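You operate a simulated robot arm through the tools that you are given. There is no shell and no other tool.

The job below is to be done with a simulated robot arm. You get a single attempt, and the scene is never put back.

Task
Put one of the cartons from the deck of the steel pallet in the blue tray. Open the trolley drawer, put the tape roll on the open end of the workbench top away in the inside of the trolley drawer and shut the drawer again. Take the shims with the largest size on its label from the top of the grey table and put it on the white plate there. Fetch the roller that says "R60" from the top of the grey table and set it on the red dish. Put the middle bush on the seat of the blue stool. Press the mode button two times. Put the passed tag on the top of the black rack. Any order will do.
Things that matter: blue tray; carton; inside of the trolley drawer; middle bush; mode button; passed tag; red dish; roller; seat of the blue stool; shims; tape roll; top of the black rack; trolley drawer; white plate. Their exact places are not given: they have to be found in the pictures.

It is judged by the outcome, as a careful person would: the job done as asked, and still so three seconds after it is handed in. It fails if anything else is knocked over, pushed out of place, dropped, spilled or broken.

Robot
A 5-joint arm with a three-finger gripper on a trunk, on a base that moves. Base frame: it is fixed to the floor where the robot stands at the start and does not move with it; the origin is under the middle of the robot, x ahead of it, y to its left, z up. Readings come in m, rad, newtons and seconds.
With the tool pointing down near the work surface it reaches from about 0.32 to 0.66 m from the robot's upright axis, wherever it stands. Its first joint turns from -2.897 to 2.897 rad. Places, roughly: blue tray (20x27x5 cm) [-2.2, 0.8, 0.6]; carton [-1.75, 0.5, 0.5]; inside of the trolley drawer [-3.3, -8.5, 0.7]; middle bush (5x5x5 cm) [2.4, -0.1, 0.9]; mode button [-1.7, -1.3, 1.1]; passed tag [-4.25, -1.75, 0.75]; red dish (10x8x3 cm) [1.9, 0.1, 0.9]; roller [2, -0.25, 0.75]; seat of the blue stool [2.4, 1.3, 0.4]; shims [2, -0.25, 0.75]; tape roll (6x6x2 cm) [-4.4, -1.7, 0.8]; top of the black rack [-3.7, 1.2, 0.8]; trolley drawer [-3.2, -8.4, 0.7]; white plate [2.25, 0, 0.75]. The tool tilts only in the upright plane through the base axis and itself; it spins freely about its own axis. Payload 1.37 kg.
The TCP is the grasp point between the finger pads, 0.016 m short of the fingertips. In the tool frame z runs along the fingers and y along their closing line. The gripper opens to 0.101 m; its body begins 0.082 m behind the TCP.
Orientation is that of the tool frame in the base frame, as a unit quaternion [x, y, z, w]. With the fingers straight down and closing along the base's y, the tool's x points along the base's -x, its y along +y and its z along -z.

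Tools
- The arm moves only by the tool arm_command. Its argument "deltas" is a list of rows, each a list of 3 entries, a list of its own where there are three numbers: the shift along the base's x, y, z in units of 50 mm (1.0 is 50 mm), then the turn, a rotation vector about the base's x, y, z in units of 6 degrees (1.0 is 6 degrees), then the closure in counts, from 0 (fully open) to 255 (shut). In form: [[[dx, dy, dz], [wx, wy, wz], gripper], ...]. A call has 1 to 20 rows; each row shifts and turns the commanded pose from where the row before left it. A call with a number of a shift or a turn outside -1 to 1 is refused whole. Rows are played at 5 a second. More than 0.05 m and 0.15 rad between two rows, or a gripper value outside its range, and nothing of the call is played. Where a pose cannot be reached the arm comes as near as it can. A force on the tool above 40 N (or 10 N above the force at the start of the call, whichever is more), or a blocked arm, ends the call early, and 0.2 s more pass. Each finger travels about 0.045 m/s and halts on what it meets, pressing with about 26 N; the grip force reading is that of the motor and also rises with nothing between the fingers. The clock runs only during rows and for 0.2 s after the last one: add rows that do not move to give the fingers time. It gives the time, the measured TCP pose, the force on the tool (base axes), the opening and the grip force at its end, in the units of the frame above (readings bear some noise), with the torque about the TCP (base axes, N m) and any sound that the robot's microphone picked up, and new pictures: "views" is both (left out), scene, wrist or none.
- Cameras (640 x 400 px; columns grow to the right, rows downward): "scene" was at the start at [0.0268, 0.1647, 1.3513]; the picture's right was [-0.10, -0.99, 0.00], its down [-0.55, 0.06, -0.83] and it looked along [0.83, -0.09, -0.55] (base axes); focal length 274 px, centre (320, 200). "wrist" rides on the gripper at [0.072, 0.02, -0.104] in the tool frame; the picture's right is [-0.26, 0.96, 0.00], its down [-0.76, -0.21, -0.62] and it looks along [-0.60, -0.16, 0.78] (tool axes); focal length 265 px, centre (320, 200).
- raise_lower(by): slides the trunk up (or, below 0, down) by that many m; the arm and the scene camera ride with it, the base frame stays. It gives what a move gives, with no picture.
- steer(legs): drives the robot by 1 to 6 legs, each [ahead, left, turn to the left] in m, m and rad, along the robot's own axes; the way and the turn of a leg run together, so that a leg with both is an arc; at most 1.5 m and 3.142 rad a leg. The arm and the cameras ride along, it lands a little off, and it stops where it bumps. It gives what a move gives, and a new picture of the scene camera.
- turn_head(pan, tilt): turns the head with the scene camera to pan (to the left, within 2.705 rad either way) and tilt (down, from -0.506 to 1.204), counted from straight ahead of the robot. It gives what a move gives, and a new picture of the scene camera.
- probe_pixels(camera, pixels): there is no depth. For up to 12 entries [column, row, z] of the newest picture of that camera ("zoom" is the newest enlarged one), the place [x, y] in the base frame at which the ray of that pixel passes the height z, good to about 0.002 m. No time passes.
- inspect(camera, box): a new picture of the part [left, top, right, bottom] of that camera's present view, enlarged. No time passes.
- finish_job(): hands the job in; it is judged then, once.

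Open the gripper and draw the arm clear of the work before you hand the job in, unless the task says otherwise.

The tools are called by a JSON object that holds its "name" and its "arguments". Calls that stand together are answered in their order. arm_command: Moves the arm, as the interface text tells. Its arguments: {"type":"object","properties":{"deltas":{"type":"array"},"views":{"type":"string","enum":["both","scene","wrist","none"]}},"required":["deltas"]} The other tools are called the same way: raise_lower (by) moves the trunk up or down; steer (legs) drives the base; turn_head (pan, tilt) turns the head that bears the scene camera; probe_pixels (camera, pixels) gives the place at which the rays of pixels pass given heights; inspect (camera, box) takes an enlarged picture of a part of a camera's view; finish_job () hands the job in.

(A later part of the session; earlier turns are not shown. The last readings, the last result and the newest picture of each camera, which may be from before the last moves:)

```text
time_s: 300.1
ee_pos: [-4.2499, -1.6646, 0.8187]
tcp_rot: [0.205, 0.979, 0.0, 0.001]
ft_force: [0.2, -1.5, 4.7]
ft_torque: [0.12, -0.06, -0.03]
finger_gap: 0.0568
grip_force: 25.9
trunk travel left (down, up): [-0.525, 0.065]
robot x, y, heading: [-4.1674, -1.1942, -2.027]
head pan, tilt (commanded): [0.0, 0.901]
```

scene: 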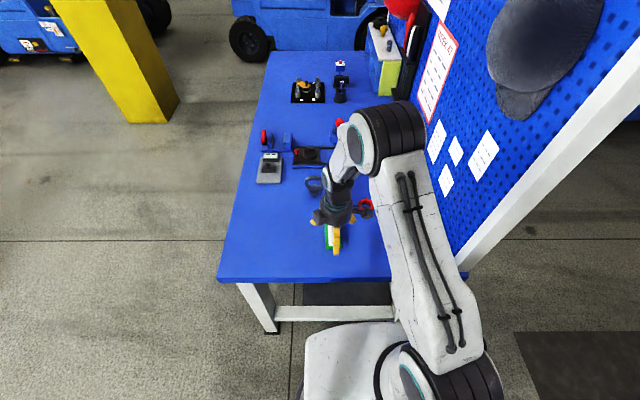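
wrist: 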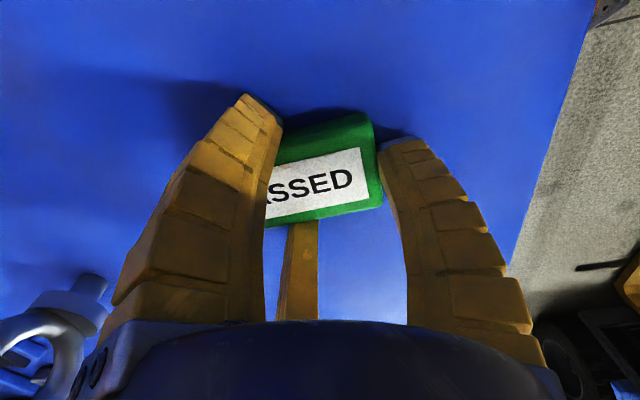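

Gap 0.057 with the thumb at the tag's end, as computed. I lift slowly and check.

{"name": "arm_command", "arguments": {"deltas": [[[0, 0, 0.03], [0, 0, 0], 255], [[0, 0, 0.03], [0, 0, 0], 255], [[0, 0, 0.05], [0, 0, 0], 255], [[0, 0, 0.1], [0, 0, 0], 255], [[0, 0, 0.2], [0, 0, 0], 255], [[0, 0, 0.3], [0, 0, 0], 255], [[0, 0, 0.4], [0, 0, 0], 255], [[0, 0, 0.2], [0, 0, 0], 255], [[0, 0, 0], [0, 0, 0], 255]], "views": "wrist"}}

```text
time_s: 302.1
ee_pos: [-4.251, -1.6639, 0.8853]
tcp_rot: [0.205, 0.979, 0.0, 0.0]
ft_force: [-0.8, -0.2, -0.5]
ft_torque: [0.02, 0.01, 0.0]
finger_gap: 0.0547
grip_force: 26.2
trunk travel left (down, up): [-0.525, 0.065]
robot x, y, heading: [-4.1714, -1.1958, -2.023]
head pan, tilt (commanded): [0.0, 0.901]
```

wrist: 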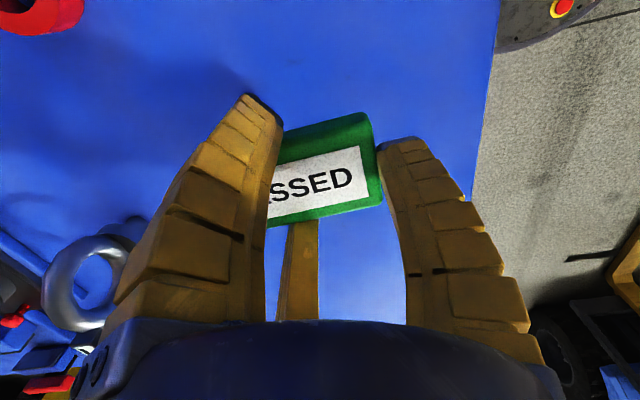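

The tag is held. I raise and tuck the hand, back away from the bench and drive north past the fork tips toward the black rack.

{"name": "arm_command", "arguments": {"deltas": [[[0, 0, 0.6], [0, 0, 0], 255], [[0, 0, 0.8], [0, 0, 0], 255], [[0, 0, 0.8], [0, 0, 0], 255], [[0, 0, 0.8], [0, 0, 0], 255], [[0.1, 0.6, 0.2], [0, 0, 0], 255]], "views": "none"}}

{"name": "steer", "arguments": {"legs": [[-0.42, 0, 0], [-0.588, 0.2545, 0], [-0.627, -0.082, 0]]}}

```text
time_s: 303.3
ee_pos: [-4.2449, -1.6327, 1.0439]
tcp_rot: [0.205, 0.979, 0.0, 0.001]
ft_force: [-0.3, -0.3, -1.8]
ft_torque: [-0.05, -0.03, -0.02]
finger_gap: 0.055
grip_force: 26.3
trunk travel left (down, up): [-0.525, 0.065]
robot x, y, heading: [-4.1698, -1.1922, -2.025]
head pan, tilt (commanded): [0.0, 0.901]
```

```text
time_s: 312.3
ee_pos: [-3.367, -0.2346, 1.0443]
tcp_rot: [0.202, 0.979, -0.001, 0.0]
ft_force: [-0.3, -0.1, -0.3]
ft_torque: [-0.02, 0.02, 0.0]
finger_gap: 0.0548
grip_force: 25.8
trunk travel left (down, up): [-0.525, 0.065]
robot x, y, heading: [-3.289, 0.2036, -2.022]
head pan, tilt (commanded): [0.0, 0.901]
```

scene: 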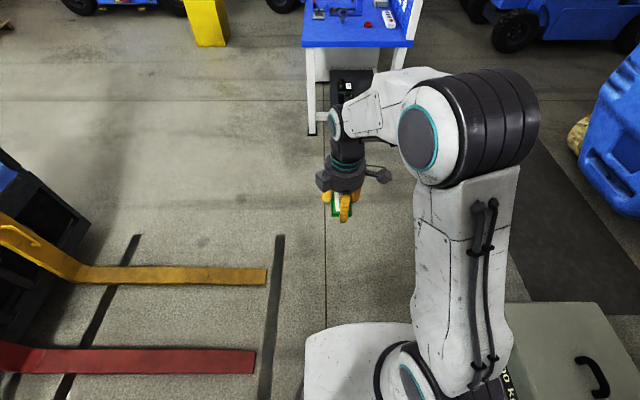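

The tag is still held and the robot is at [-3.29, 0.20]. I turn right by 1.57 to face the rack and look.

{"name": "steer", "arguments": {"legs": [[0, 0, -1.57]]}}

{"name": "turn_head", "arguments": {"pan": -0.6, "tilt": 0.7}}

```text
time_s: 316.5
ee_pos: [-3.7293, 0.2845, 1.0437]
tcp_rot: [0.84, 0.543, 0.001, 0.0]
ft_force: [0.3, -0.7, -0.2]
ft_torque: [-0.04, 0.0, -0.04]
finger_gap: 0.0549
grip_force: 26.6
trunk travel left (down, up): [-0.525, 0.065]
robot x, y, heading: [-3.2948, 0.2037, 2.672]
head pan, tilt (commanded): [0.0, 0.901]
```

scene: 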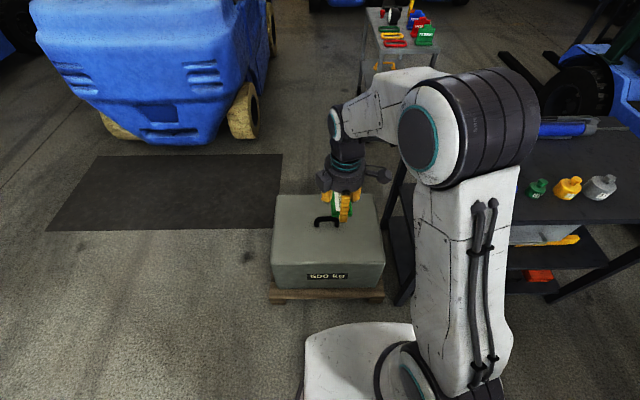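

```text
time_s: 317.5
ee_pos: [-3.7281, 0.2839, 1.0445]
tcp_rot: [0.84, 0.542, 0.0, 0.0]
ft_force: [-0.2, 0.5, 0.3]
ft_torque: [0.02, 0.0, -0.03]
finger_gap: 0.0547
grip_force: 26.0
trunk travel left (down, up): [-0.525, 0.065]
robot x, y, heading: [-3.2938, 0.2031, 2.67]
head pan, tilt (commanded): [-0.6, 0.7]
```

scene: 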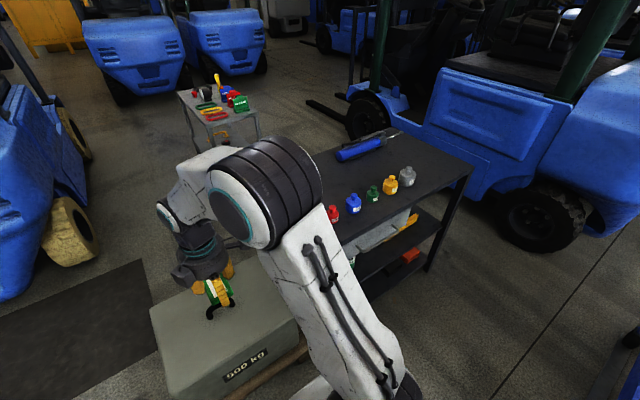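

The rack top has five bottles in a row and a blue tool behind them; its right part looks free. I shift right to stand about 0.55 m in front of the rack and look again.

{"name": "steer", "arguments": {"legs": [[-0.023, -0.735, 0]]}}

{"name": "turn_head", "arguments": {"pan": -0.35, "tilt": 0.8}}

```text
time_s: 321.6
ee_pos: [-3.3732, 0.9398, 1.0435]
tcp_rot: [0.839, 0.544, 0.001, 0.001]
ft_force: [0.2, 0.5, 0.1]
ft_torque: [-0.01, -0.01, -0.01]
finger_gap: 0.0546
grip_force: 25.5
trunk travel left (down, up): [-0.525, 0.065]
robot x, y, heading: [-2.9369, 0.8587, 2.681]
head pan, tilt (commanded): [-0.6, 0.7]
```

scene: 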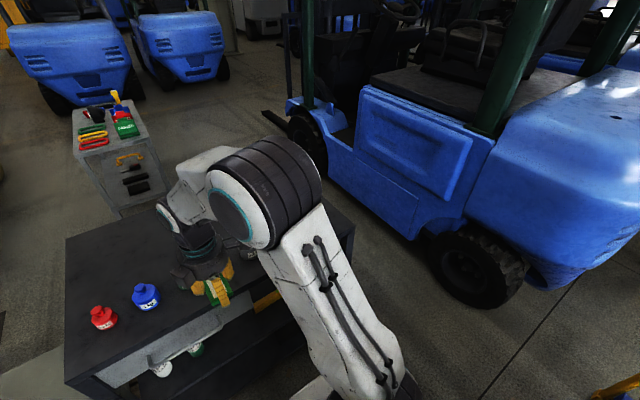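

```text
time_s: 322.3
ee_pos: [-3.3746, 0.9388, 1.0445]
tcp_rot: [0.839, 0.544, 0.0, 0.0]
ft_force: [0.3, 0.4, 0.2]
ft_torque: [0.01, -0.01, 0.01]
finger_gap: 0.0545
grip_force: 26.0
trunk travel left (down, up): [-0.525, 0.065]
robot x, y, heading: [-2.9378, 0.8571, 2.682]
head pan, tilt (commanded): [-0.351, 0.799]
```

scene: 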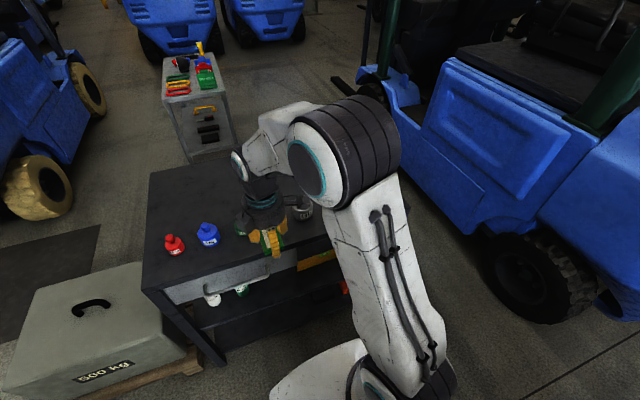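

I take a wrist picture to see the rack top below the hand.

{"name": "arm_command", "arguments": {"deltas": [[[0, 0, 0], [0, 0, 0], 255]], "views": "wrist"}}

{"name": "probe_pixels", "arguments": {"camera": "scene", "pixels": [[143, 288, 0.85], [143, 288, 0.8], [150, 170, 0.85], [150, 170, 0.8], [174, 250, 0.85], [207, 240, 0.85], [222, 362, 0.0]]}}

```text
time_s: 322.7
ee_pos: [-3.3737, 0.9394, 1.0435]
tcp_rot: [0.839, 0.544, -0.001, 0.0]
ft_force: [0.3, 0.1, -0.9]
ft_torque: [-0.02, -0.01, -0.01]
finger_gap: 0.0548
grip_force: 25.9
trunk travel left (down, up): [-0.525, 0.065]
robot x, y, heading: [-2.9408, 0.8614, 2.684]
head pan, tilt (commanded): [-0.351, 0.799]
```

wrist: 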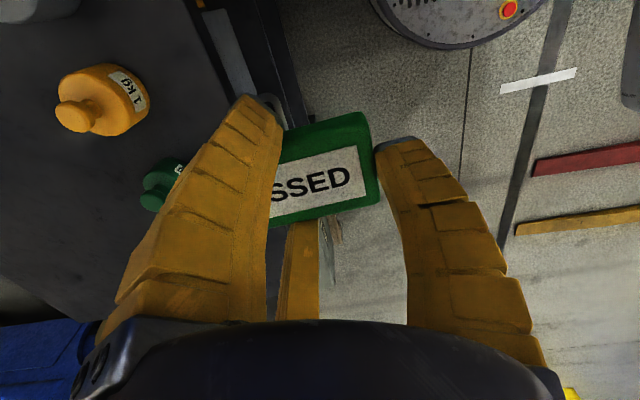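

```text
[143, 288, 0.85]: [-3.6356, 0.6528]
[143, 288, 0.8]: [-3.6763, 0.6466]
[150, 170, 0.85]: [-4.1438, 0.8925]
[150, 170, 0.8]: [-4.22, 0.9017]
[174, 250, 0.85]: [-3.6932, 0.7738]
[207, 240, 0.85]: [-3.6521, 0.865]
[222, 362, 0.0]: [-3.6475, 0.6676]
```

The row of weights occupies the left half; a free area is at about [-3.45, 1.34] on the rack's right front. I move the base to about 0.33 m from the rack in front of that area.

{"name": "steer", "arguments": {"legs": [[0.0, -0.208, 0], [0.205, 0, 0]]}}

{"name": "arm_command", "arguments": {"deltas": [[[0, 0, 0], [0, 0, 0], 255]], "views": "both"}}

```text
time_s: 325.6
ee_pos: [-3.4606, 1.2179, 1.0437]
tcp_rot: [0.838, 0.545, 0.001, 0.001]
ft_force: [0.6, 0.2, -0.7]
ft_torque: [-0.02, -0.04, -0.01]
finger_gap: 0.055
grip_force: 26.4
trunk travel left (down, up): [-0.525, 0.065]
robot x, y, heading: [-3.024, 1.138, 2.677]
head pan, tilt (commanded): [-0.351, 0.799]
```

scene: 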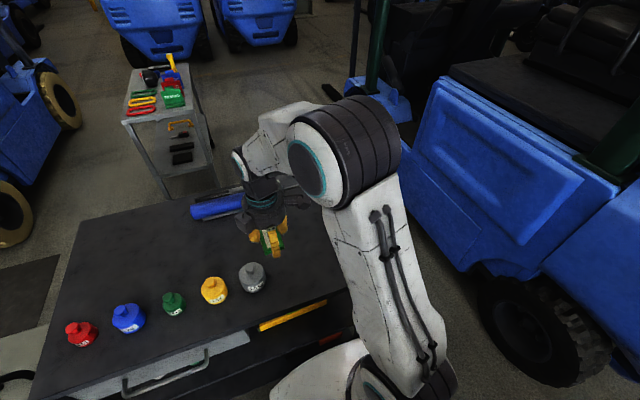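

```text
time_s: 326.0
ee_pos: [-3.4595, 1.2183, 1.0439]
tcp_rot: [0.839, 0.544, 0.0, 0.0]
ft_force: [-0.2, -0.1, -0.3]
ft_torque: [-0.02, 0.0, 0.0]
finger_gap: 0.0544
grip_force: 26.1
trunk travel left (down, up): [-0.525, 0.065]
robot x, y, heading: [-3.025, 1.1378, 2.681]
head pan, tilt (commanded): [-0.351, 0.799]
```

scene: 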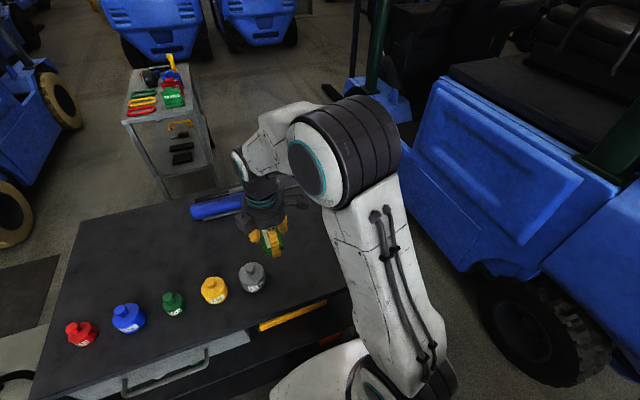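
wrist: 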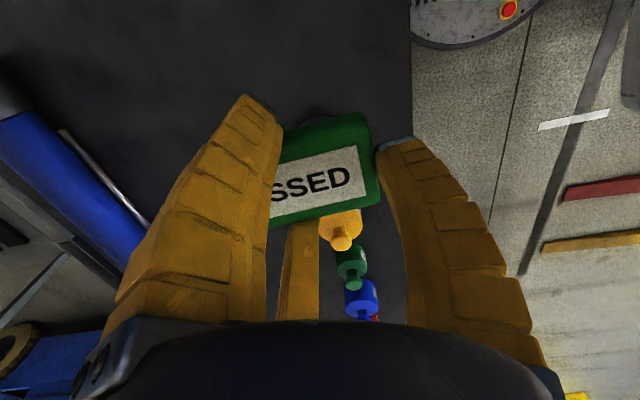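

The target spot right of the grey weight looks free. I move the tag 0.125 m along the rack to [-3.459, 1.343] and check the view below.

{"name": "arm_command", "arguments": {"deltas": [[[0, 0.83, 0], [0, 0, 0], 255], [[0, 0.83, 0], [0, 0, 0], 255], [[0, 0.83, 0], [0, 0, 0], 255], [[0, 0, -0.5], [0, 0, 0], 255], [[0, 0, -0.5], [0, 0, 0], 255], [[0, 0, 0], [0, 0, 0], 255]], "views": "both"}}

{"name": "inspect", "arguments": {"camera": "scene", "box": [180, 170, 340, 300]}}

```text
time_s: 327.4
ee_pos: [-3.459, 1.342, 0.9934]
tcp_rot: [0.839, 0.545, 0.0, 0.0]
ft_force: [-0.7, 1.3, -1.1]
ft_torque: [-0.02, 0.06, 0.02]
finger_gap: 0.055
grip_force: 25.9
trunk travel left (down, up): [-0.525, 0.065]
robot x, y, heading: [-3.0232, 1.1372, 2.678]
head pan, tilt (commanded): [-0.351, 0.799]
```

scene: 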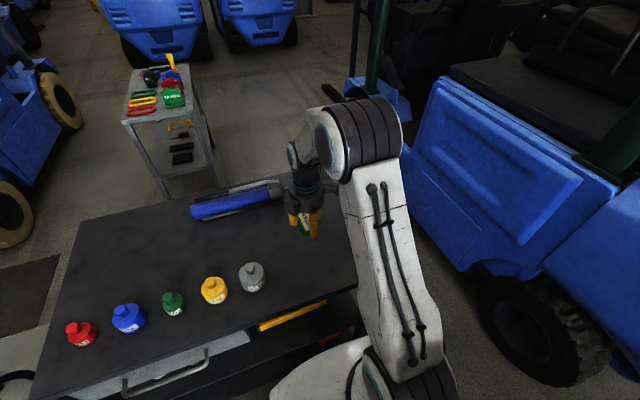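
wrist: 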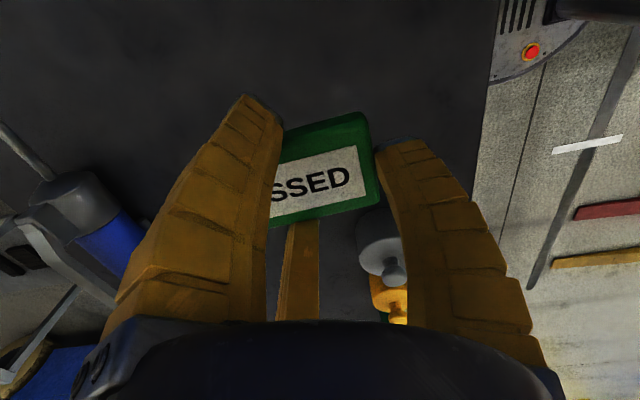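

```text
3.08 times, centred on (260, 235) of scene
```

zoom: 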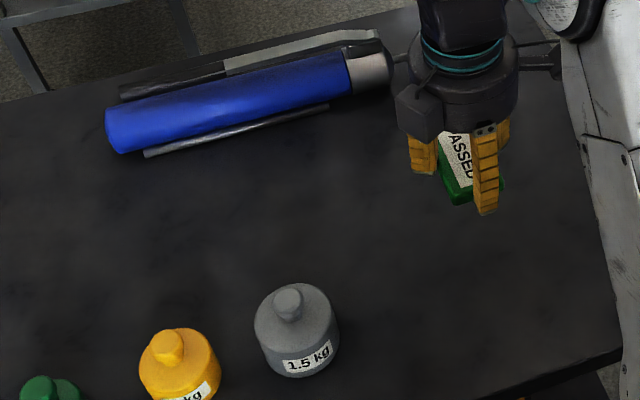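

I probe the nearest neighbours: the grease-gun head at (120, 230), its nozzle at (50, 170), and the grey weight at (380, 255).

{"name": "probe_pixels", "arguments": {"camera": "wrist", "pixels": [[140, 255, 0.88], [120, 205, 0.88], [50, 175, 0.86], [380, 240, 0.88], [320, 110, 0.845], [490, 80, 0.845], [320, 5, 0.845]]}}

```text
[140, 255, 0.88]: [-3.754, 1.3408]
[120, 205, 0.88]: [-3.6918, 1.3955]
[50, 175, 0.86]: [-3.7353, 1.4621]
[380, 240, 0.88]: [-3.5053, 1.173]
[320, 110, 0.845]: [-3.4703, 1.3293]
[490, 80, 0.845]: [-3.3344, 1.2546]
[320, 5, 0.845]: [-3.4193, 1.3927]
```

Everything is at least 17 cm away. I lower to z 0.874 and then in 1-2 mm steps to contact.

{"name": "arm_command", "arguments": {"deltas": [[[0, 0, -0.5], [0, 0, 0], 255], [[0, 0, -0.7], [0, 0, 0], 255], [[0, 0, -0.7], [0, 0, 0], 255], [[0, 0, -0.4], [0, 0, 0], 255], [[0, 0, -0.1], [0, 0, 0], 255], [[0, 0, 0], [0, 0, 0], 255]], "views": "wrist"}}

{"name": "arm_command", "arguments": {"deltas": [[[0, 0, -0.04], [0, 0, 0], 255], [[0, 0, -0.04], [0, 0, 0], 255], [[0, 0, -0.04], [0, 0, 0], 255], [[0, 0, 0], [0, 0, 0], 255]], "views": "none"}}

```text
time_s: 328.8
ee_pos: [-3.4587, 1.3425, 0.8731]
tcp_rot: [0.839, 0.544, 0.0, 0.001]
ft_force: [0.2, 0.5, -0.9]
ft_torque: [0.0, 0.0, -0.03]
finger_gap: 0.0545
grip_force: 26.5
trunk travel left (down, up): [-0.525, 0.065]
robot x, y, heading: [-3.0191, 1.1358, 2.681]
head pan, tilt (commanded): [-0.351, 0.799]
```

wrist: 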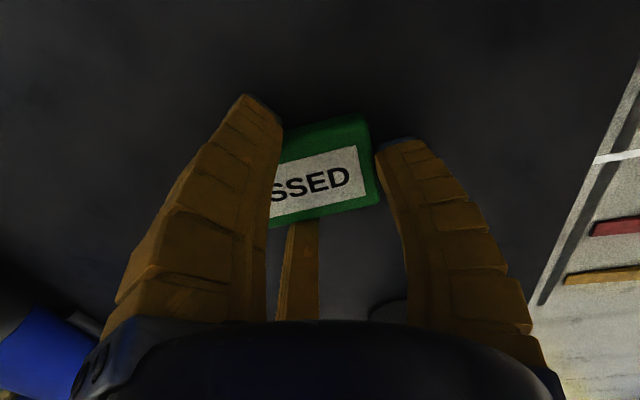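

```text
time_s: 329.8
ee_pos: [-3.4597, 1.3424, 0.8689]
tcp_rot: [0.839, 0.545, -0.001, -0.001]
ft_force: [-1.1, 0.8, 12.0]
ft_torque: [0.07, 0.16, 0.0]
finger_gap: 0.0569
grip_force: 25.9
trunk travel left (down, up): [-0.525, 0.065]
robot x, y, heading: [-3.0212, 1.1377, 2.675]
head pan, tilt (commanded): [-0.351, 0.799]
```

Contact at z 0.869 (12 N): the tag is on the rack. I ease up 1.5 mm, open and rise.

{"name": "arm_command", "arguments": {"deltas": [[[0, 0, 0.03], [0, 0, 0], 130], [[0, 0, 0], [0, 0, 0], 70], [[0, 0, 0], [0, 0, 0], 60], [[0, 0, 0], [0, 0, 0], 60], [[0, 0, 0.3], [0, 0, 0], 60], [[0, 0, 0.8], [0, 0, 0], 40], [[0, 0, 0.9], [0, 0, 0], 0], [[0, 0, 0.9], [0, 0, 0], 0]], "views": "both"}}

```text
time_s: 331.6
ee_pos: [-3.4587, 1.3426, 1.0158]
tcp_rot: [0.839, 0.544, 0.0, 0.001]
ft_force: [0.2, -0.2, -0.5]
ft_torque: [-0.03, 0.0, 0.01]
finger_gap: 0.1006
grip_force: 0.0
trunk travel left (down, up): [-0.525, 0.065]
robot x, y, heading: [-3.0248, 1.1368, 2.682]
head pan, tilt (commanded): [-0.351, 0.799]
```

scene: 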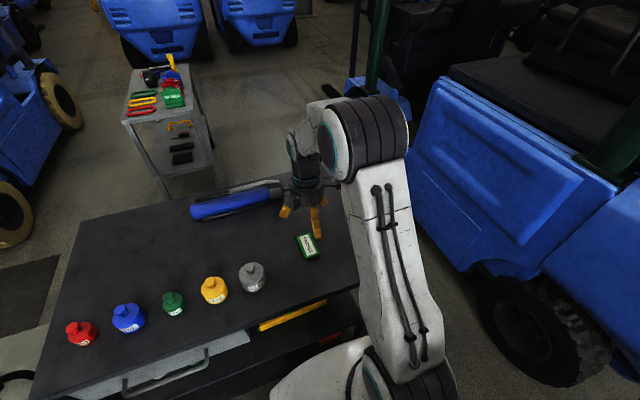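
wrist: 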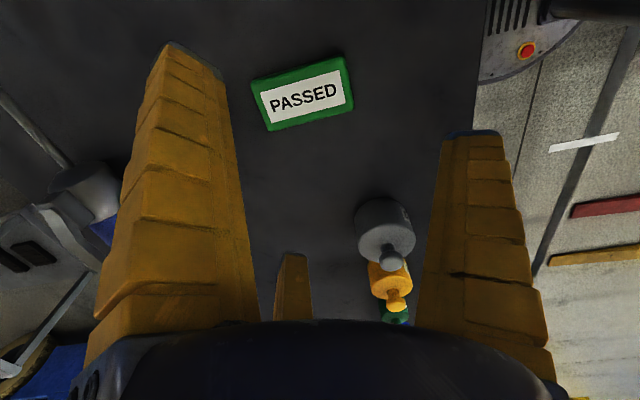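

The PASSED tag lies on the black rack. Next is the mode button: I drive back past the fork tips and around to the forklift's far side.

{"name": "steer", "arguments": {"legs": [[-0.12, 0, 0], [0, 0.95, 0], [-0.128, 0.665, 0], [-0.476, 0.69, 0]]}}

{"name": "turn_head", "arguments": {"pan": 2.5, "tilt": 0.3}}

```text
time_s: 344.9
ee_pos: [-3.8641, -1.0516, 1.0138]
tcp_rot: [0.84, 0.543, 0.0, 0.0]
ft_force: [-0.4, -0.6, -0.5]
ft_torque: [-0.03, -0.01, -0.01]
finger_gap: 0.1006
grip_force: 0.1
trunk travel left (down, up): [-0.525, 0.065]
robot x, y, heading: [-3.4223, -1.2576, 2.676]
head pan, tilt (commanded): [-0.351, 0.799]
```

scene: 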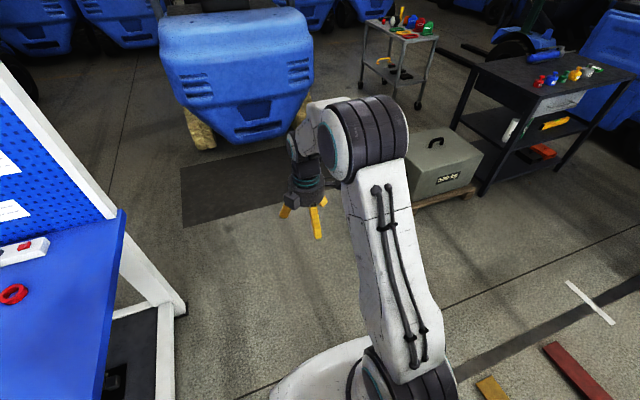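

```text
time_s: 347.4
ee_pos: [-3.864, -1.0517, 1.0153]
tcp_rot: [0.84, 0.542, 0.0, 0.0]
ft_force: [0.4, 0.4, -0.5]
ft_torque: [0.01, 0.01, 0.0]
finger_gap: 0.1004
grip_force: 0.0
trunk travel left (down, up): [-0.525, 0.065]
robot x, y, heading: [-3.4346, -1.2591, 2.676]
head pan, tilt (commanded): [2.499, 0.3]
```

scene: 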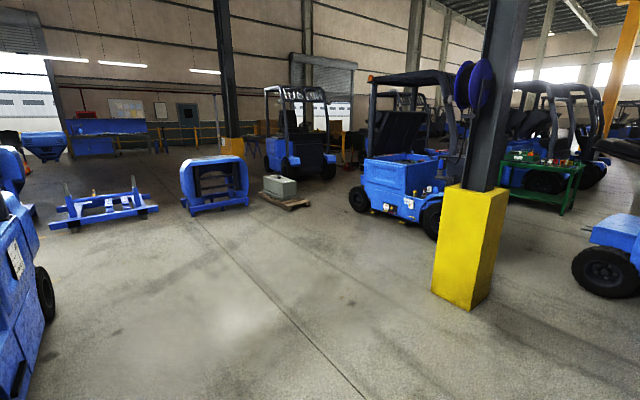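

The floor to the south-east is clear. I drive to about [-2.75, -1.95] and look at the forklift's cab from its far side.

{"name": "steer", "arguments": {"legs": [[-0.918, 0.312, 0], [0, 0, -1.57]]}}

{"name": "turn_head", "arguments": {"pan": -0.5, "tilt": 0.4}}

```text
time_s: 356.3
ee_pos: [-2.533, -1.5248, 1.0151]
tcp_rot: [0.978, -0.207, 0.0, 0.0]
ft_force: [0.9, 0.1, 0.5]
ft_torque: [0.03, 0.01, 0.0]
finger_gap: 0.1008
grip_force: 0.1
trunk travel left (down, up): [-0.525, 0.065]
robot x, y, heading: [-2.7356, -1.9642, 1.115]
head pan, tilt (commanded): [2.499, 0.3]
```

scene: 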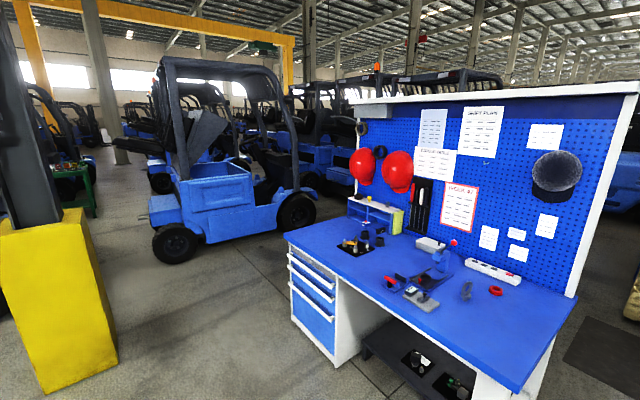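

```text
time_s: 358.9
ee_pos: [-2.533, -1.5241, 1.0142]
tcp_rot: [0.978, -0.206, 0.0, -0.001]
ft_force: [0.4, -0.1, 0.2]
ft_torque: [0.02, 0.01, -0.01]
finger_gap: 0.1006
grip_force: 0.1
trunk travel left (down, up): [-0.525, 0.065]
robot x, y, heading: [-2.7403, -1.962, 1.112]
head pan, tilt (commanded): [-0.499, 0.4]
```

scene: 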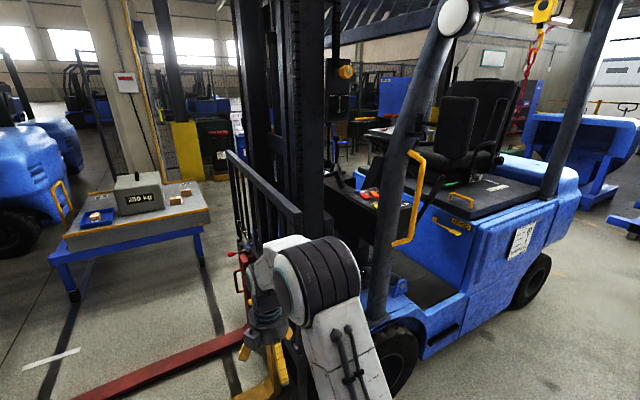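

The dash console with coloured buttons is visible at (372, 195) near this side. I enlarge it to read the labels.

{"name": "inspect", "arguments": {"camera": "scene", "box": [320, 150, 440, 250]}}

{"name": "probe_pixels", "arguments": {"camera": "scene", "pixels": [[372, 195, 1.1], [372, 195, 1.05], [405, 205, 1.05], [375, 322, 0.4], [390, 245, 0.9], [420, 355, 0.2], [370, 320, 0.5]]}}

```text
4.00 times, centred on (380, 200) of scene
```

zoom: 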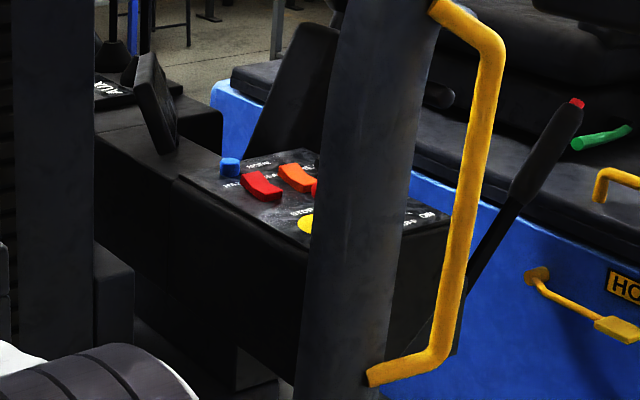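

```text
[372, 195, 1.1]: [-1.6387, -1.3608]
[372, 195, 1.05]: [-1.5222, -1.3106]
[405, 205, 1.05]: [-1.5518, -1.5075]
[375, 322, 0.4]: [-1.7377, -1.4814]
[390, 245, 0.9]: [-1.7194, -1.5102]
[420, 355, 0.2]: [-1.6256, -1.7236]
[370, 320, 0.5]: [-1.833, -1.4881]
```

The console is near this side, around [-1.73, -1.41, 1.14], just behind the front pillar. I move the base along this side for a better view, staying well clear.

{"name": "steer", "arguments": {"legs": [[0.116, -1.0, 0]]}}

{"name": "turn_head", "arguments": {"pan": 0.2, "tilt": 0.4}}

{"name": "inspect", "arguments": {"camera": "scene", "box": [200, 80, 440, 280]}}

```text
time_s: 364.0
ee_pos: [-1.6027, -1.8469, 1.0151]
tcp_rot: [0.98, -0.198, 0.0, 0.001]
ft_force: [-0.1, 0.3, 0.1]
ft_torque: [0.01, 0.01, 0.02]
finger_gap: 0.1007
grip_force: 0.2
trunk travel left (down, up): [-0.525, 0.065]
robot x, y, heading: [-1.7989, -2.2891, 1.126]
head pan, tilt (commanded): [-0.499, 0.4]
```

scene: 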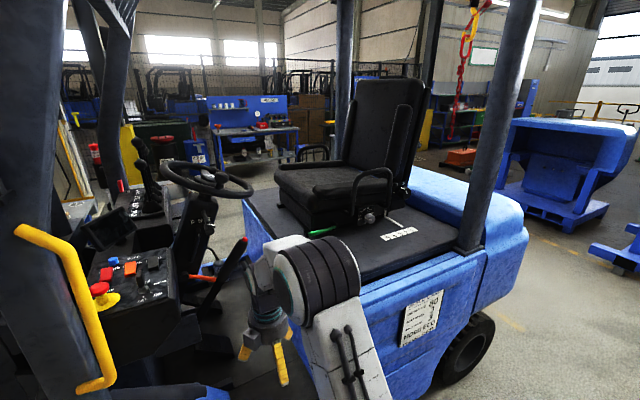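

```text
time_s: 365.1
ee_pos: [-1.6026, -1.847, 1.0149]
tcp_rot: [0.98, -0.198, 0.0, 0.0]
ft_force: [0.1, 0.2, 0.3]
ft_torque: [-0.04, -0.03, 0.0]
finger_gap: 0.1004
grip_force: 0.0
trunk travel left (down, up): [-0.525, 0.065]
robot x, y, heading: [-1.7969, -2.2909, 1.129]
head pan, tilt (commanded): [0.201, 0.4]
```

scene: 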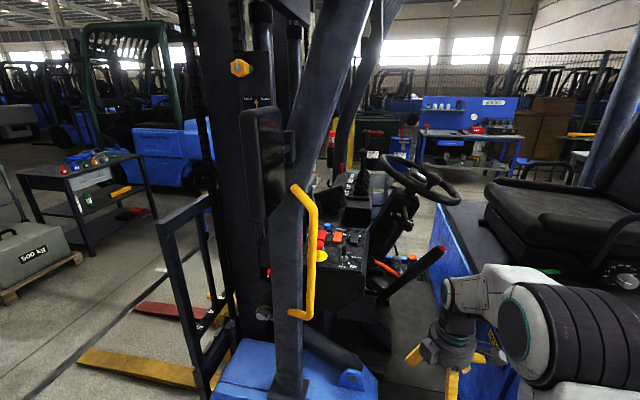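

```text
2.00 times, centred on (320, 180) of scene
```

zoom: 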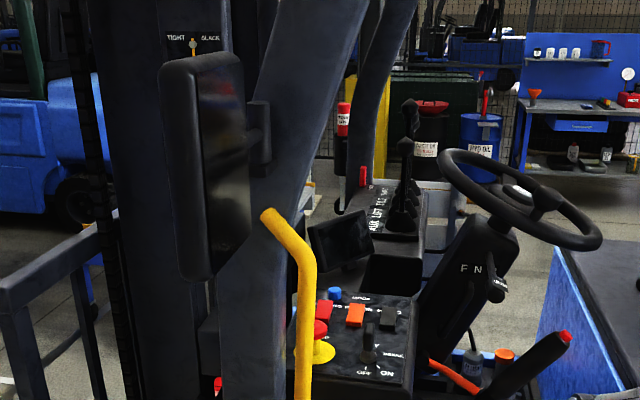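

Now the console is well visible. I enlarge it strongly to read the labels.

{"name": "inspect", "arguments": {"camera": "scene", "box": [310, 218, 374, 278]}}

{"name": "inspect", "arguments": {"camera": "scene", "box": [310, 220, 350, 245]}}

```text
6.67 times, centred on (342, 248) of scene
```

zoom: 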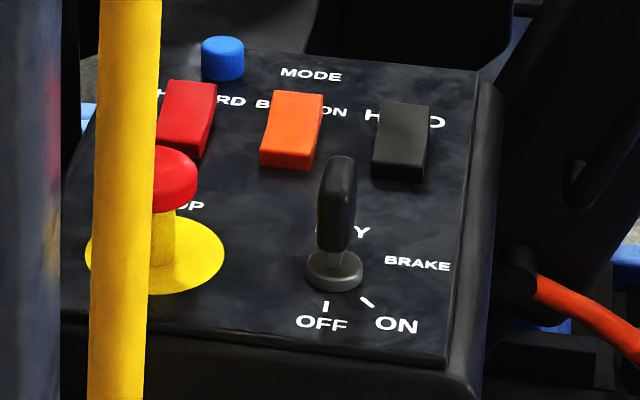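

```text
16.00 times, centred on (330, 232) of scene
```

zoom: 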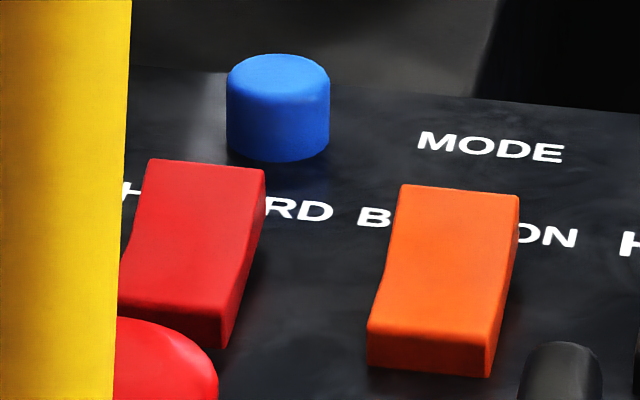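

The blue round button carries the label MODE. I probe its ray from here at several heights, then will take a second view to triangulate.

{"name": "probe_pixels", "arguments": {"camera": "scene", "pixels": [[327.4, 225, 1.1], [327.4, 225, 1.15], [327.4, 225, 1.2], [346, 247, 1.12], [335, 237, 1.12], [330, 220, 1.12], [383, 235, 1.12], [318, 262, 1.12], [368, 275, 1.1], [305, 190, 1.3], [300, 315, 0.9], [316, 215, 1.2]]}}

{"name": "turn_head", "arguments": {"pan": 0.2, "tilt": 0.1}}

```text
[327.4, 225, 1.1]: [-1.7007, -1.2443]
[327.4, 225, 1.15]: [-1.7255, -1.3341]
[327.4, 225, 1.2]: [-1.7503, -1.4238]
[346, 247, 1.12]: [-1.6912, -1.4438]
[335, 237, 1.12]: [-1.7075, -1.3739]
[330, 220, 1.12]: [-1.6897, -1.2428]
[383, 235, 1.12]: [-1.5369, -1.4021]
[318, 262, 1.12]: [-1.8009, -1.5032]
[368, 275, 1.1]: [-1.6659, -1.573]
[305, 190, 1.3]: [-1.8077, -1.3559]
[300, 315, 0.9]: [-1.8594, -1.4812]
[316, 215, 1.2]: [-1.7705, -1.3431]
```

```text
time_s: 365.9
ee_pos: [-1.602, -1.8453, 1.0138]
tcp_rot: [0.98, -0.198, 0.0, -0.001]
ft_force: [0.0, -0.1, -0.1]
ft_torque: [-0.04, 0.0, 0.0]
finger_gap: 0.1005
grip_force: 0.1
trunk travel left (down, up): [-0.525, 0.065]
robot x, y, heading: [-1.7983, -2.2844, 1.126]
head pan, tilt (commanded): [0.201, 0.099]
```

scene: 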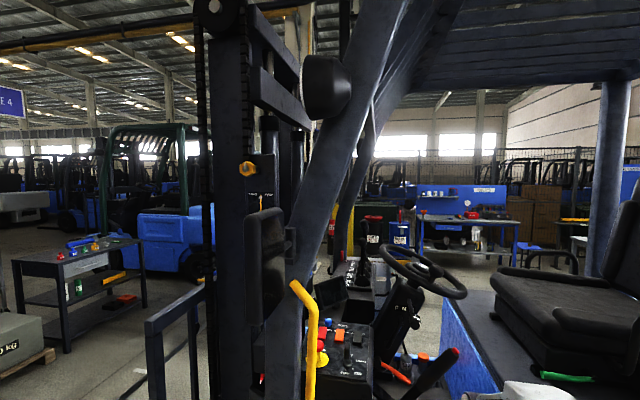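

The MODE button is near [-1.715, -1.29, 1.12], with the slanted pillar and yellow handle on this side. I look down to measure how close the base can get to the forklift's side.

{"name": "turn_head", "arguments": {"pan": 0.0, "tilt": 0.85}}

{"name": "turn_head", "arguments": {"pan": 0.5, "tilt": 0.7}}

```text
time_s: 367.0
ee_pos: [-1.6021, -1.8466, 1.0129]
tcp_rot: [0.98, -0.199, 0.0, 0.0]
ft_force: [0.0, 0.1, -0.1]
ft_torque: [0.0, 0.0, -0.02]
finger_gap: 0.1007
grip_force: 0.1
trunk travel left (down, up): [-0.525, 0.065]
robot x, y, heading: [-1.8006, -2.2917, 1.125]
head pan, tilt (commanded): [0.0, 0.85]
```

scene: 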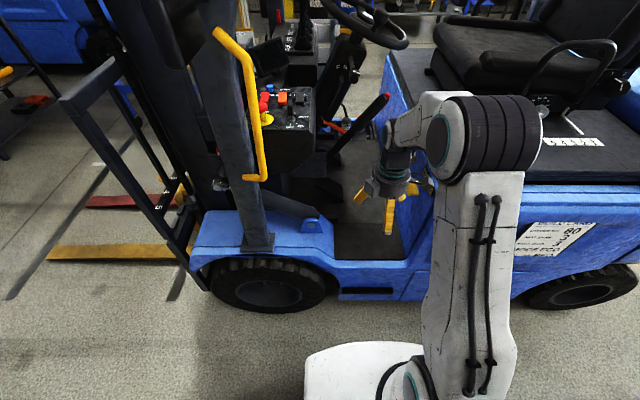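

```text
time_s: 367.9
ee_pos: [-1.6025, -1.8464, 1.014]
tcp_rot: [0.98, -0.199, 0.0, 0.0]
ft_force: [-0.4, 0.5, 0.9]
ft_torque: [-0.01, 0.0, 0.02]
finger_gap: 0.1006
grip_force: 0.0
trunk travel left (down, up): [-0.525, 0.065]
robot x, y, heading: [-1.8022, -2.2889, 1.125]
head pan, tilt (commanded): [0.499, 0.7]
```

scene: 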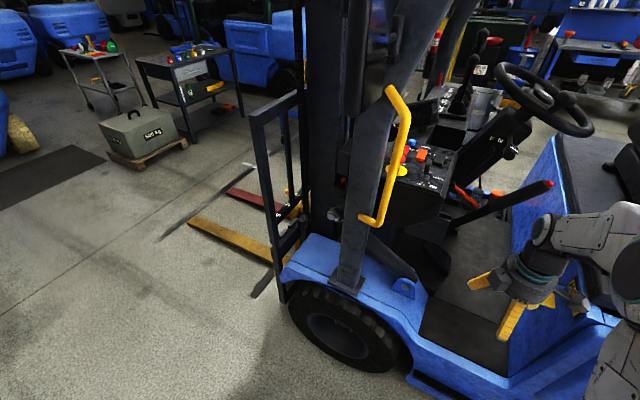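

I probe the wheel's ground line and the step edge to find the side boundary.

{"name": "probe_pixels", "arguments": {"camera": "scene", "pixels": [[345, 370, 0.0], [300, 335, 0.05], [395, 365, 0.15], [420, 388, 0.25], [430, 372, 0.45], [345, 290, 0.6], [410, 300, 0.55], [508, 370, 0.45], [397, 85, 1.3], [403, 150, 1.15], [370, 222, 0.95]]}}

{"name": "inspect", "arguments": {"camera": "scene", "box": [340, 70, 480, 240]}}

```text
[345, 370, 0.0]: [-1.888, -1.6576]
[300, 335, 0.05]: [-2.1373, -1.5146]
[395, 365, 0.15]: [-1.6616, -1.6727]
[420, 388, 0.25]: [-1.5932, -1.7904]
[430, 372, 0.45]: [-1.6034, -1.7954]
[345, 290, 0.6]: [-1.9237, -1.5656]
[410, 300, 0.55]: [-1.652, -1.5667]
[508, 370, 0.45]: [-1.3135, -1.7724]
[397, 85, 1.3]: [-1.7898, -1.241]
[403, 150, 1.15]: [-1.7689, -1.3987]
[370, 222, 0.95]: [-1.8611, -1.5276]
```

```text
2.35 times, centred on (410, 155) of scene
```

zoom: 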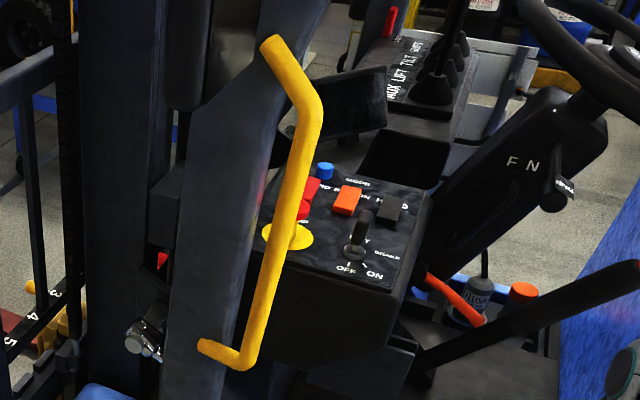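

I probe the blue button, handle and console corners in this view for a second ray.

{"name": "probe_pixels", "arguments": {"camera": "scene", "pixels": [[411.7, 140.5, 1.1], [411.7, 140.5, 1.15], [411.7, 140.5, 1.2], [391, 89, 1.3], [391, 89, 1.4], [409, 119, 1.2], [409, 119, 1.3], [361, 218, 0.9], [361, 218, 1.0], [446, 192, 1.1], [386, 190, 1.1], [400, 135, 1.1]]}}

```text
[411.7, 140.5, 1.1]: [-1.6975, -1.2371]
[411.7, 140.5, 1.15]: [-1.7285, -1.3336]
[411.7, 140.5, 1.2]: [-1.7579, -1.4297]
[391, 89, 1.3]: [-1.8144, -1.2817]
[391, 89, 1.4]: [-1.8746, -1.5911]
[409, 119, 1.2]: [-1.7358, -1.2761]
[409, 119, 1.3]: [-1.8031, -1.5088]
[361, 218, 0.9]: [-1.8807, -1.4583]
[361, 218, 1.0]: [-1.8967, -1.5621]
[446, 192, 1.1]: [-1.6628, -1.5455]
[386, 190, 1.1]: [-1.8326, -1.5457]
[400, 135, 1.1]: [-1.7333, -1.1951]
```

The base must stay about 0.29 m off the side, so the button is roughly 0.8 m away and the tool must tilt outward. I close the fingers, raise the hand and roll the tool +118° so the wrist camera will be on top after tilting.

{"name": "arm_command", "arguments": {"deltas": [[[0, 0, 0.6], [0, 0, 0.98], 255], [[0, 0, 0.6], [0, 0, 0.98], 255], [[0, 0, 0.6], [0, 0, 0.98], 255], [[0, 0, 0.6], [0, 0, 0.98], 255], [[0, 0, 0.6], [0, 0, 0.98], 255], [[0, 0, 0], [0, 0, 0.98], 255], [[0, 0, 0], [0, 0, 0.98], 255], [[0, 0, 0], [0, 0, 0.98], 255], [[0, 0, 0], [0, 0, 0.98], 255], [[0, 0, 0], [0, 0, 0.98], 255], [[0, 0, 0], [0, 0, 0.98], 255], [[0, 0, 0], [0, 0, 0.98], 255], [[0, 0, 0], [0, 0, 0.98], 255], [[0, 0, 0], [0, 0, 0.98], 255], [[0, 0, 0], [0, 0, 0.98], 255]], "views": "both"}}

```text
time_s: 371.1
ee_pos: [-1.6435, -1.8318, 1.1641]
tcp_rot: [0.845, 0.534, 0.001, 0.0]
ft_force: [0.2, -0.3, 0.2]
ft_torque: [-0.02, -0.04, 0.0]
finger_gap: 0.0001
grip_force: 25.9
out of reach, approached as far as the arm can: row 14, 15
trunk travel left (down, up): [-0.525, 0.065]
robot x, y, heading: [-1.7955, -2.2881, 1.124]
head pan, tilt (commanded): [0.499, 0.7]
```

scene: 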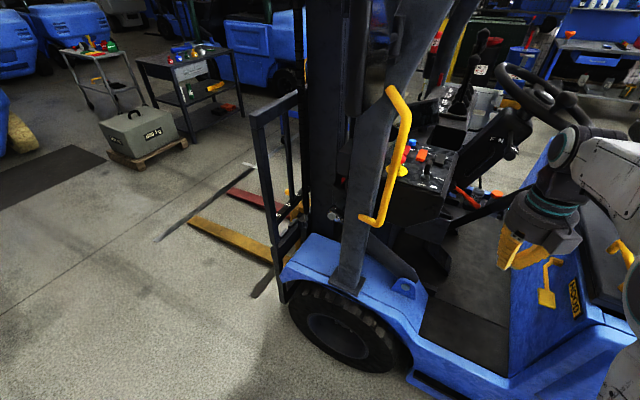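
wrist: 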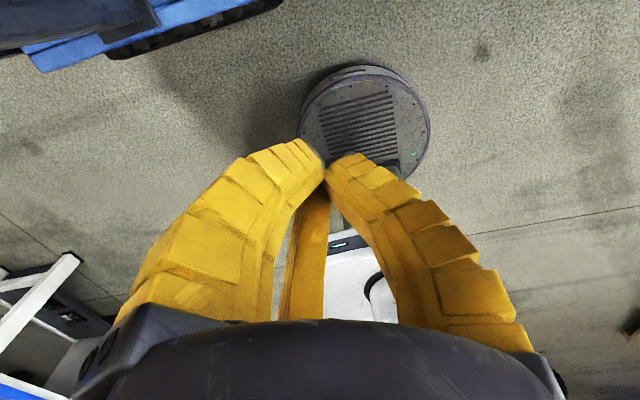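

The tool x axis now points outward. I test tilting the tool outward by 30° here, with the TCP held in place.

{"name": "arm_command", "arguments": {"deltas": [[[0, 0, 0], [0.911, -0.412, 0], 255], [[0, 0, 0], [0.911, -0.412, 0], 255], [[0, 0, 0], [0.911, -0.412, 0], 255], [[0, 0, 0], [0.911, -0.412, 0], 255], [[0, 0, 0], [0.911, -0.412, 0], 255]], "views": "wrist"}}

```text
time_s: 372.3
ee_pos: [-1.6448, -1.8306, 1.1636]
tcp_rot: [0.816, 0.518, 0.198, -0.165]
ft_force: [0.1, 0.0, 0.5]
ft_torque: [0.02, 0.01, 0.01]
finger_gap: 0.0
grip_force: 26.0
out of reach, approached as far as the arm can: row 1, 4
trunk travel left (down, up): [-0.525, 0.065]
robot x, y, heading: [-1.8011, -2.2842, 1.127]
head pan, tilt (commanded): [0.499, 0.7]
```

wrist: 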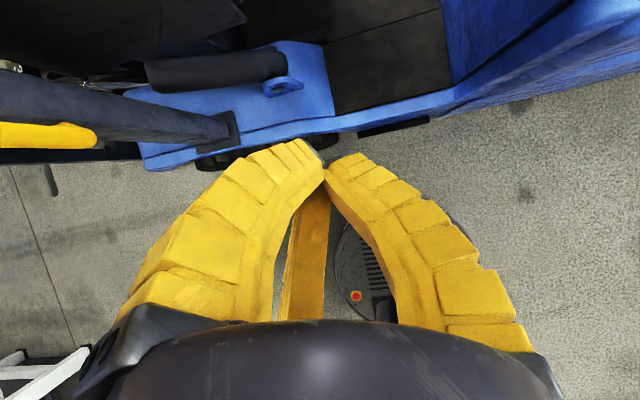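

Tilting works (30° outward). I swing the hand to point along world angle 95°, add 20° of tilt, and rise, while still well outside the cab.

{"name": "raise_lower", "arguments": {"by": 0.06}}

{"name": "arm_command", "arguments": {"deltas": [[[-0.9, 0.0, 0], [0, 0, 1], 255], [[-0.9, 0.05, 0], [0, 0, 1], 255], [[-0.9, 0.1, 0], [0, 0, 1], 255], [[-0.9, 0.1, 0], [0, 0, 1], 255], [[0, 0, 0.3], [0.9, 0.08, 0], 255], [[0, 0, 0.3], [0.9, 0.08, 0], 255], [[0, 0, 0.3], [0.9, 0.08, 0], 255], [[0, 0, 0.3], [0.6, 0.05, 0], 255], [[0, 0, 0], [0, 0, 0], 255]], "views": "both"}}

```text
time_s: 373.3
ee_pos: [-1.6447, -1.8311, 1.2243]
tcp_rot: [0.816, 0.518, 0.197, -0.165]
ft_force: [0.1, 1.0, 0.1]
ft_torque: [0.01, 0.01, 0.04]
finger_gap: 0.0
grip_force: 25.9
trunk travel left (down, up): [-0.585, 0.005]
robot x, y, heading: [-1.8002, -2.2848, 1.133]
head pan, tilt (commanded): [0.499, 0.7]
```

```text
time_s: 375.3
ee_pos: [-1.8207, -1.8179, 1.2858]
tcp_rot: [0.647, 0.636, 0.259, -0.332]
ft_force: [-0.2, -0.5, -0.1]
ft_torque: [-0.02, 0.02, 0.01]
finger_gap: 0.0
grip_force: 25.9
trunk travel left (down, up): [-0.585, 0.005]
robot x, y, heading: [-1.7994, -2.2859, 1.121]
head pan, tilt (commanded): [0.499, 0.7]
```

scene: 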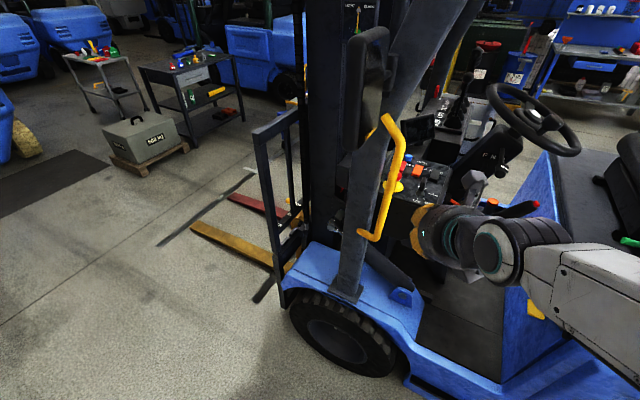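
wrist: 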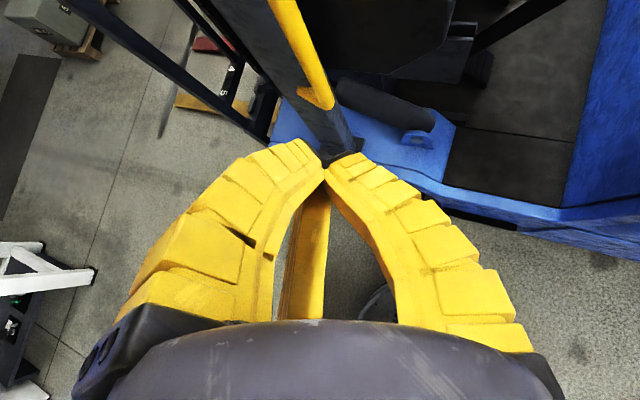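

The tool is tilted 50° and points along 96°. I shift the base rearward along the forklift by 0.1 m and then 0.22 m closer to its side.

{"name": "steer", "arguments": {"legs": [[0, -0.095, 0], [0.215, 0, 0]]}}

{"name": "arm_command", "arguments": {"deltas": [[[0, 0, 0], [0, 0, 0], 255]], "views": "both"}}

```text
time_s: 377.7
ee_pos: [-1.6463, -1.6597, 1.2857]
tcp_rot: [0.648, 0.636, 0.257, -0.331]
ft_force: [-0.7, -0.1, -0.6]
ft_torque: [-0.02, -0.01, 0.01]
finger_gap: 0.0
grip_force: 26.1
trunk travel left (down, up): [-0.585, 0.005]
robot x, y, heading: [-1.62, -2.1267, 1.123]
head pan, tilt (commanded): [0.499, 0.7]
```

scene: 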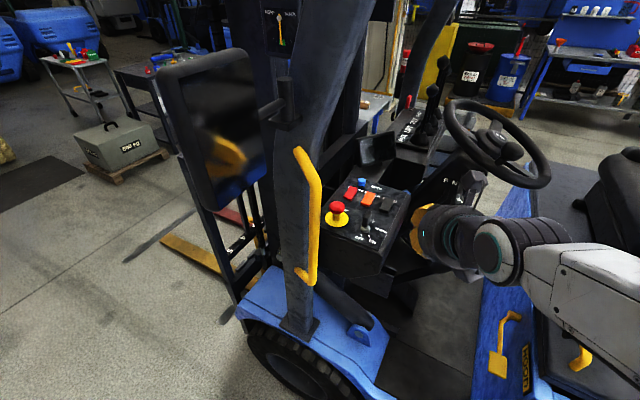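

```text
time_s: 378.1
ee_pos: [-1.6459, -1.6596, 1.2847]
tcp_rot: [0.647, 0.636, 0.258, -0.331]
ft_force: [0.0, 0.8, -0.9]
ft_torque: [0.02, -0.02, -0.02]
finger_gap: 0.0
grip_force: 25.9
trunk travel left (down, up): [-0.585, 0.005]
robot x, y, heading: [-1.6221, -2.1296, 1.127]
head pan, tilt (commanded): [0.499, 0.7]
```

scene: 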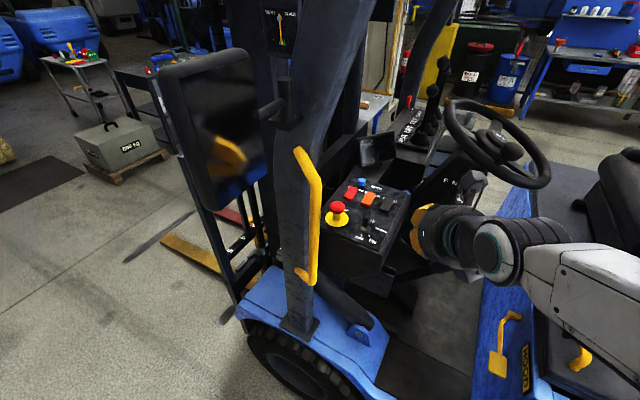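
wrist: 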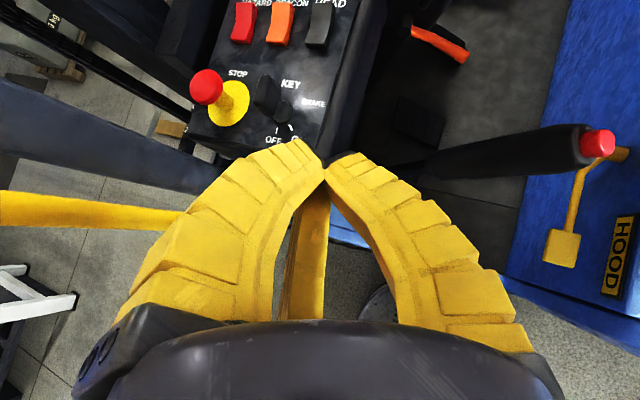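

Both cameras now see the console from a new place. I enlarge the scene view to locate the blue MODE button again and triangulate it.

{"name": "inspect", "arguments": {"camera": "scene", "box": [315, 160, 415, 240]}}

```text
5.00 times, centred on (365, 200) of scene
```

zoom: 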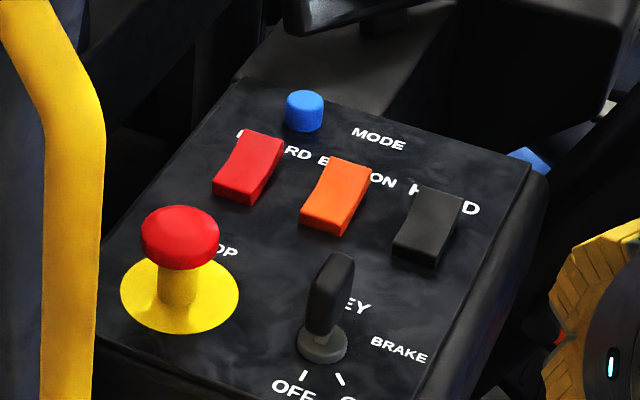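

I probe the top of the blue button, the e-stop, key, red rocker and handle in this view.

{"name": "probe_pixels", "arguments": {"camera": "scene", "pixels": [[361.8, 179.4, 1.05], [361.8, 179.4, 1.1], [361.8, 179.4, 1.15], [337, 207, 1.15], [366, 216, 1.15], [350, 193, 1.12], [300, 152, 1.35], [318, 182, 1.25], [308, 275, 1.0], [375, 247, 1.05], [340, 178, 1.1], [407, 192, 1.1]]}}

```text
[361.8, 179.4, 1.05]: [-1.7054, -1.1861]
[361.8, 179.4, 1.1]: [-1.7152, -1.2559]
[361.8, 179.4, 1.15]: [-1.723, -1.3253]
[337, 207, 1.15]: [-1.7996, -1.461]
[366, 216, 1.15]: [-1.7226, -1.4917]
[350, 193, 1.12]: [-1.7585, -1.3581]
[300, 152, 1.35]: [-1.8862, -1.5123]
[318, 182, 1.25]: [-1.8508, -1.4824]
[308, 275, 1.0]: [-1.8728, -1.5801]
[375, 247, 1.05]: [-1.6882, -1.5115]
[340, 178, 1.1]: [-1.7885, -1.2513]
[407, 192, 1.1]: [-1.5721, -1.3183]
```

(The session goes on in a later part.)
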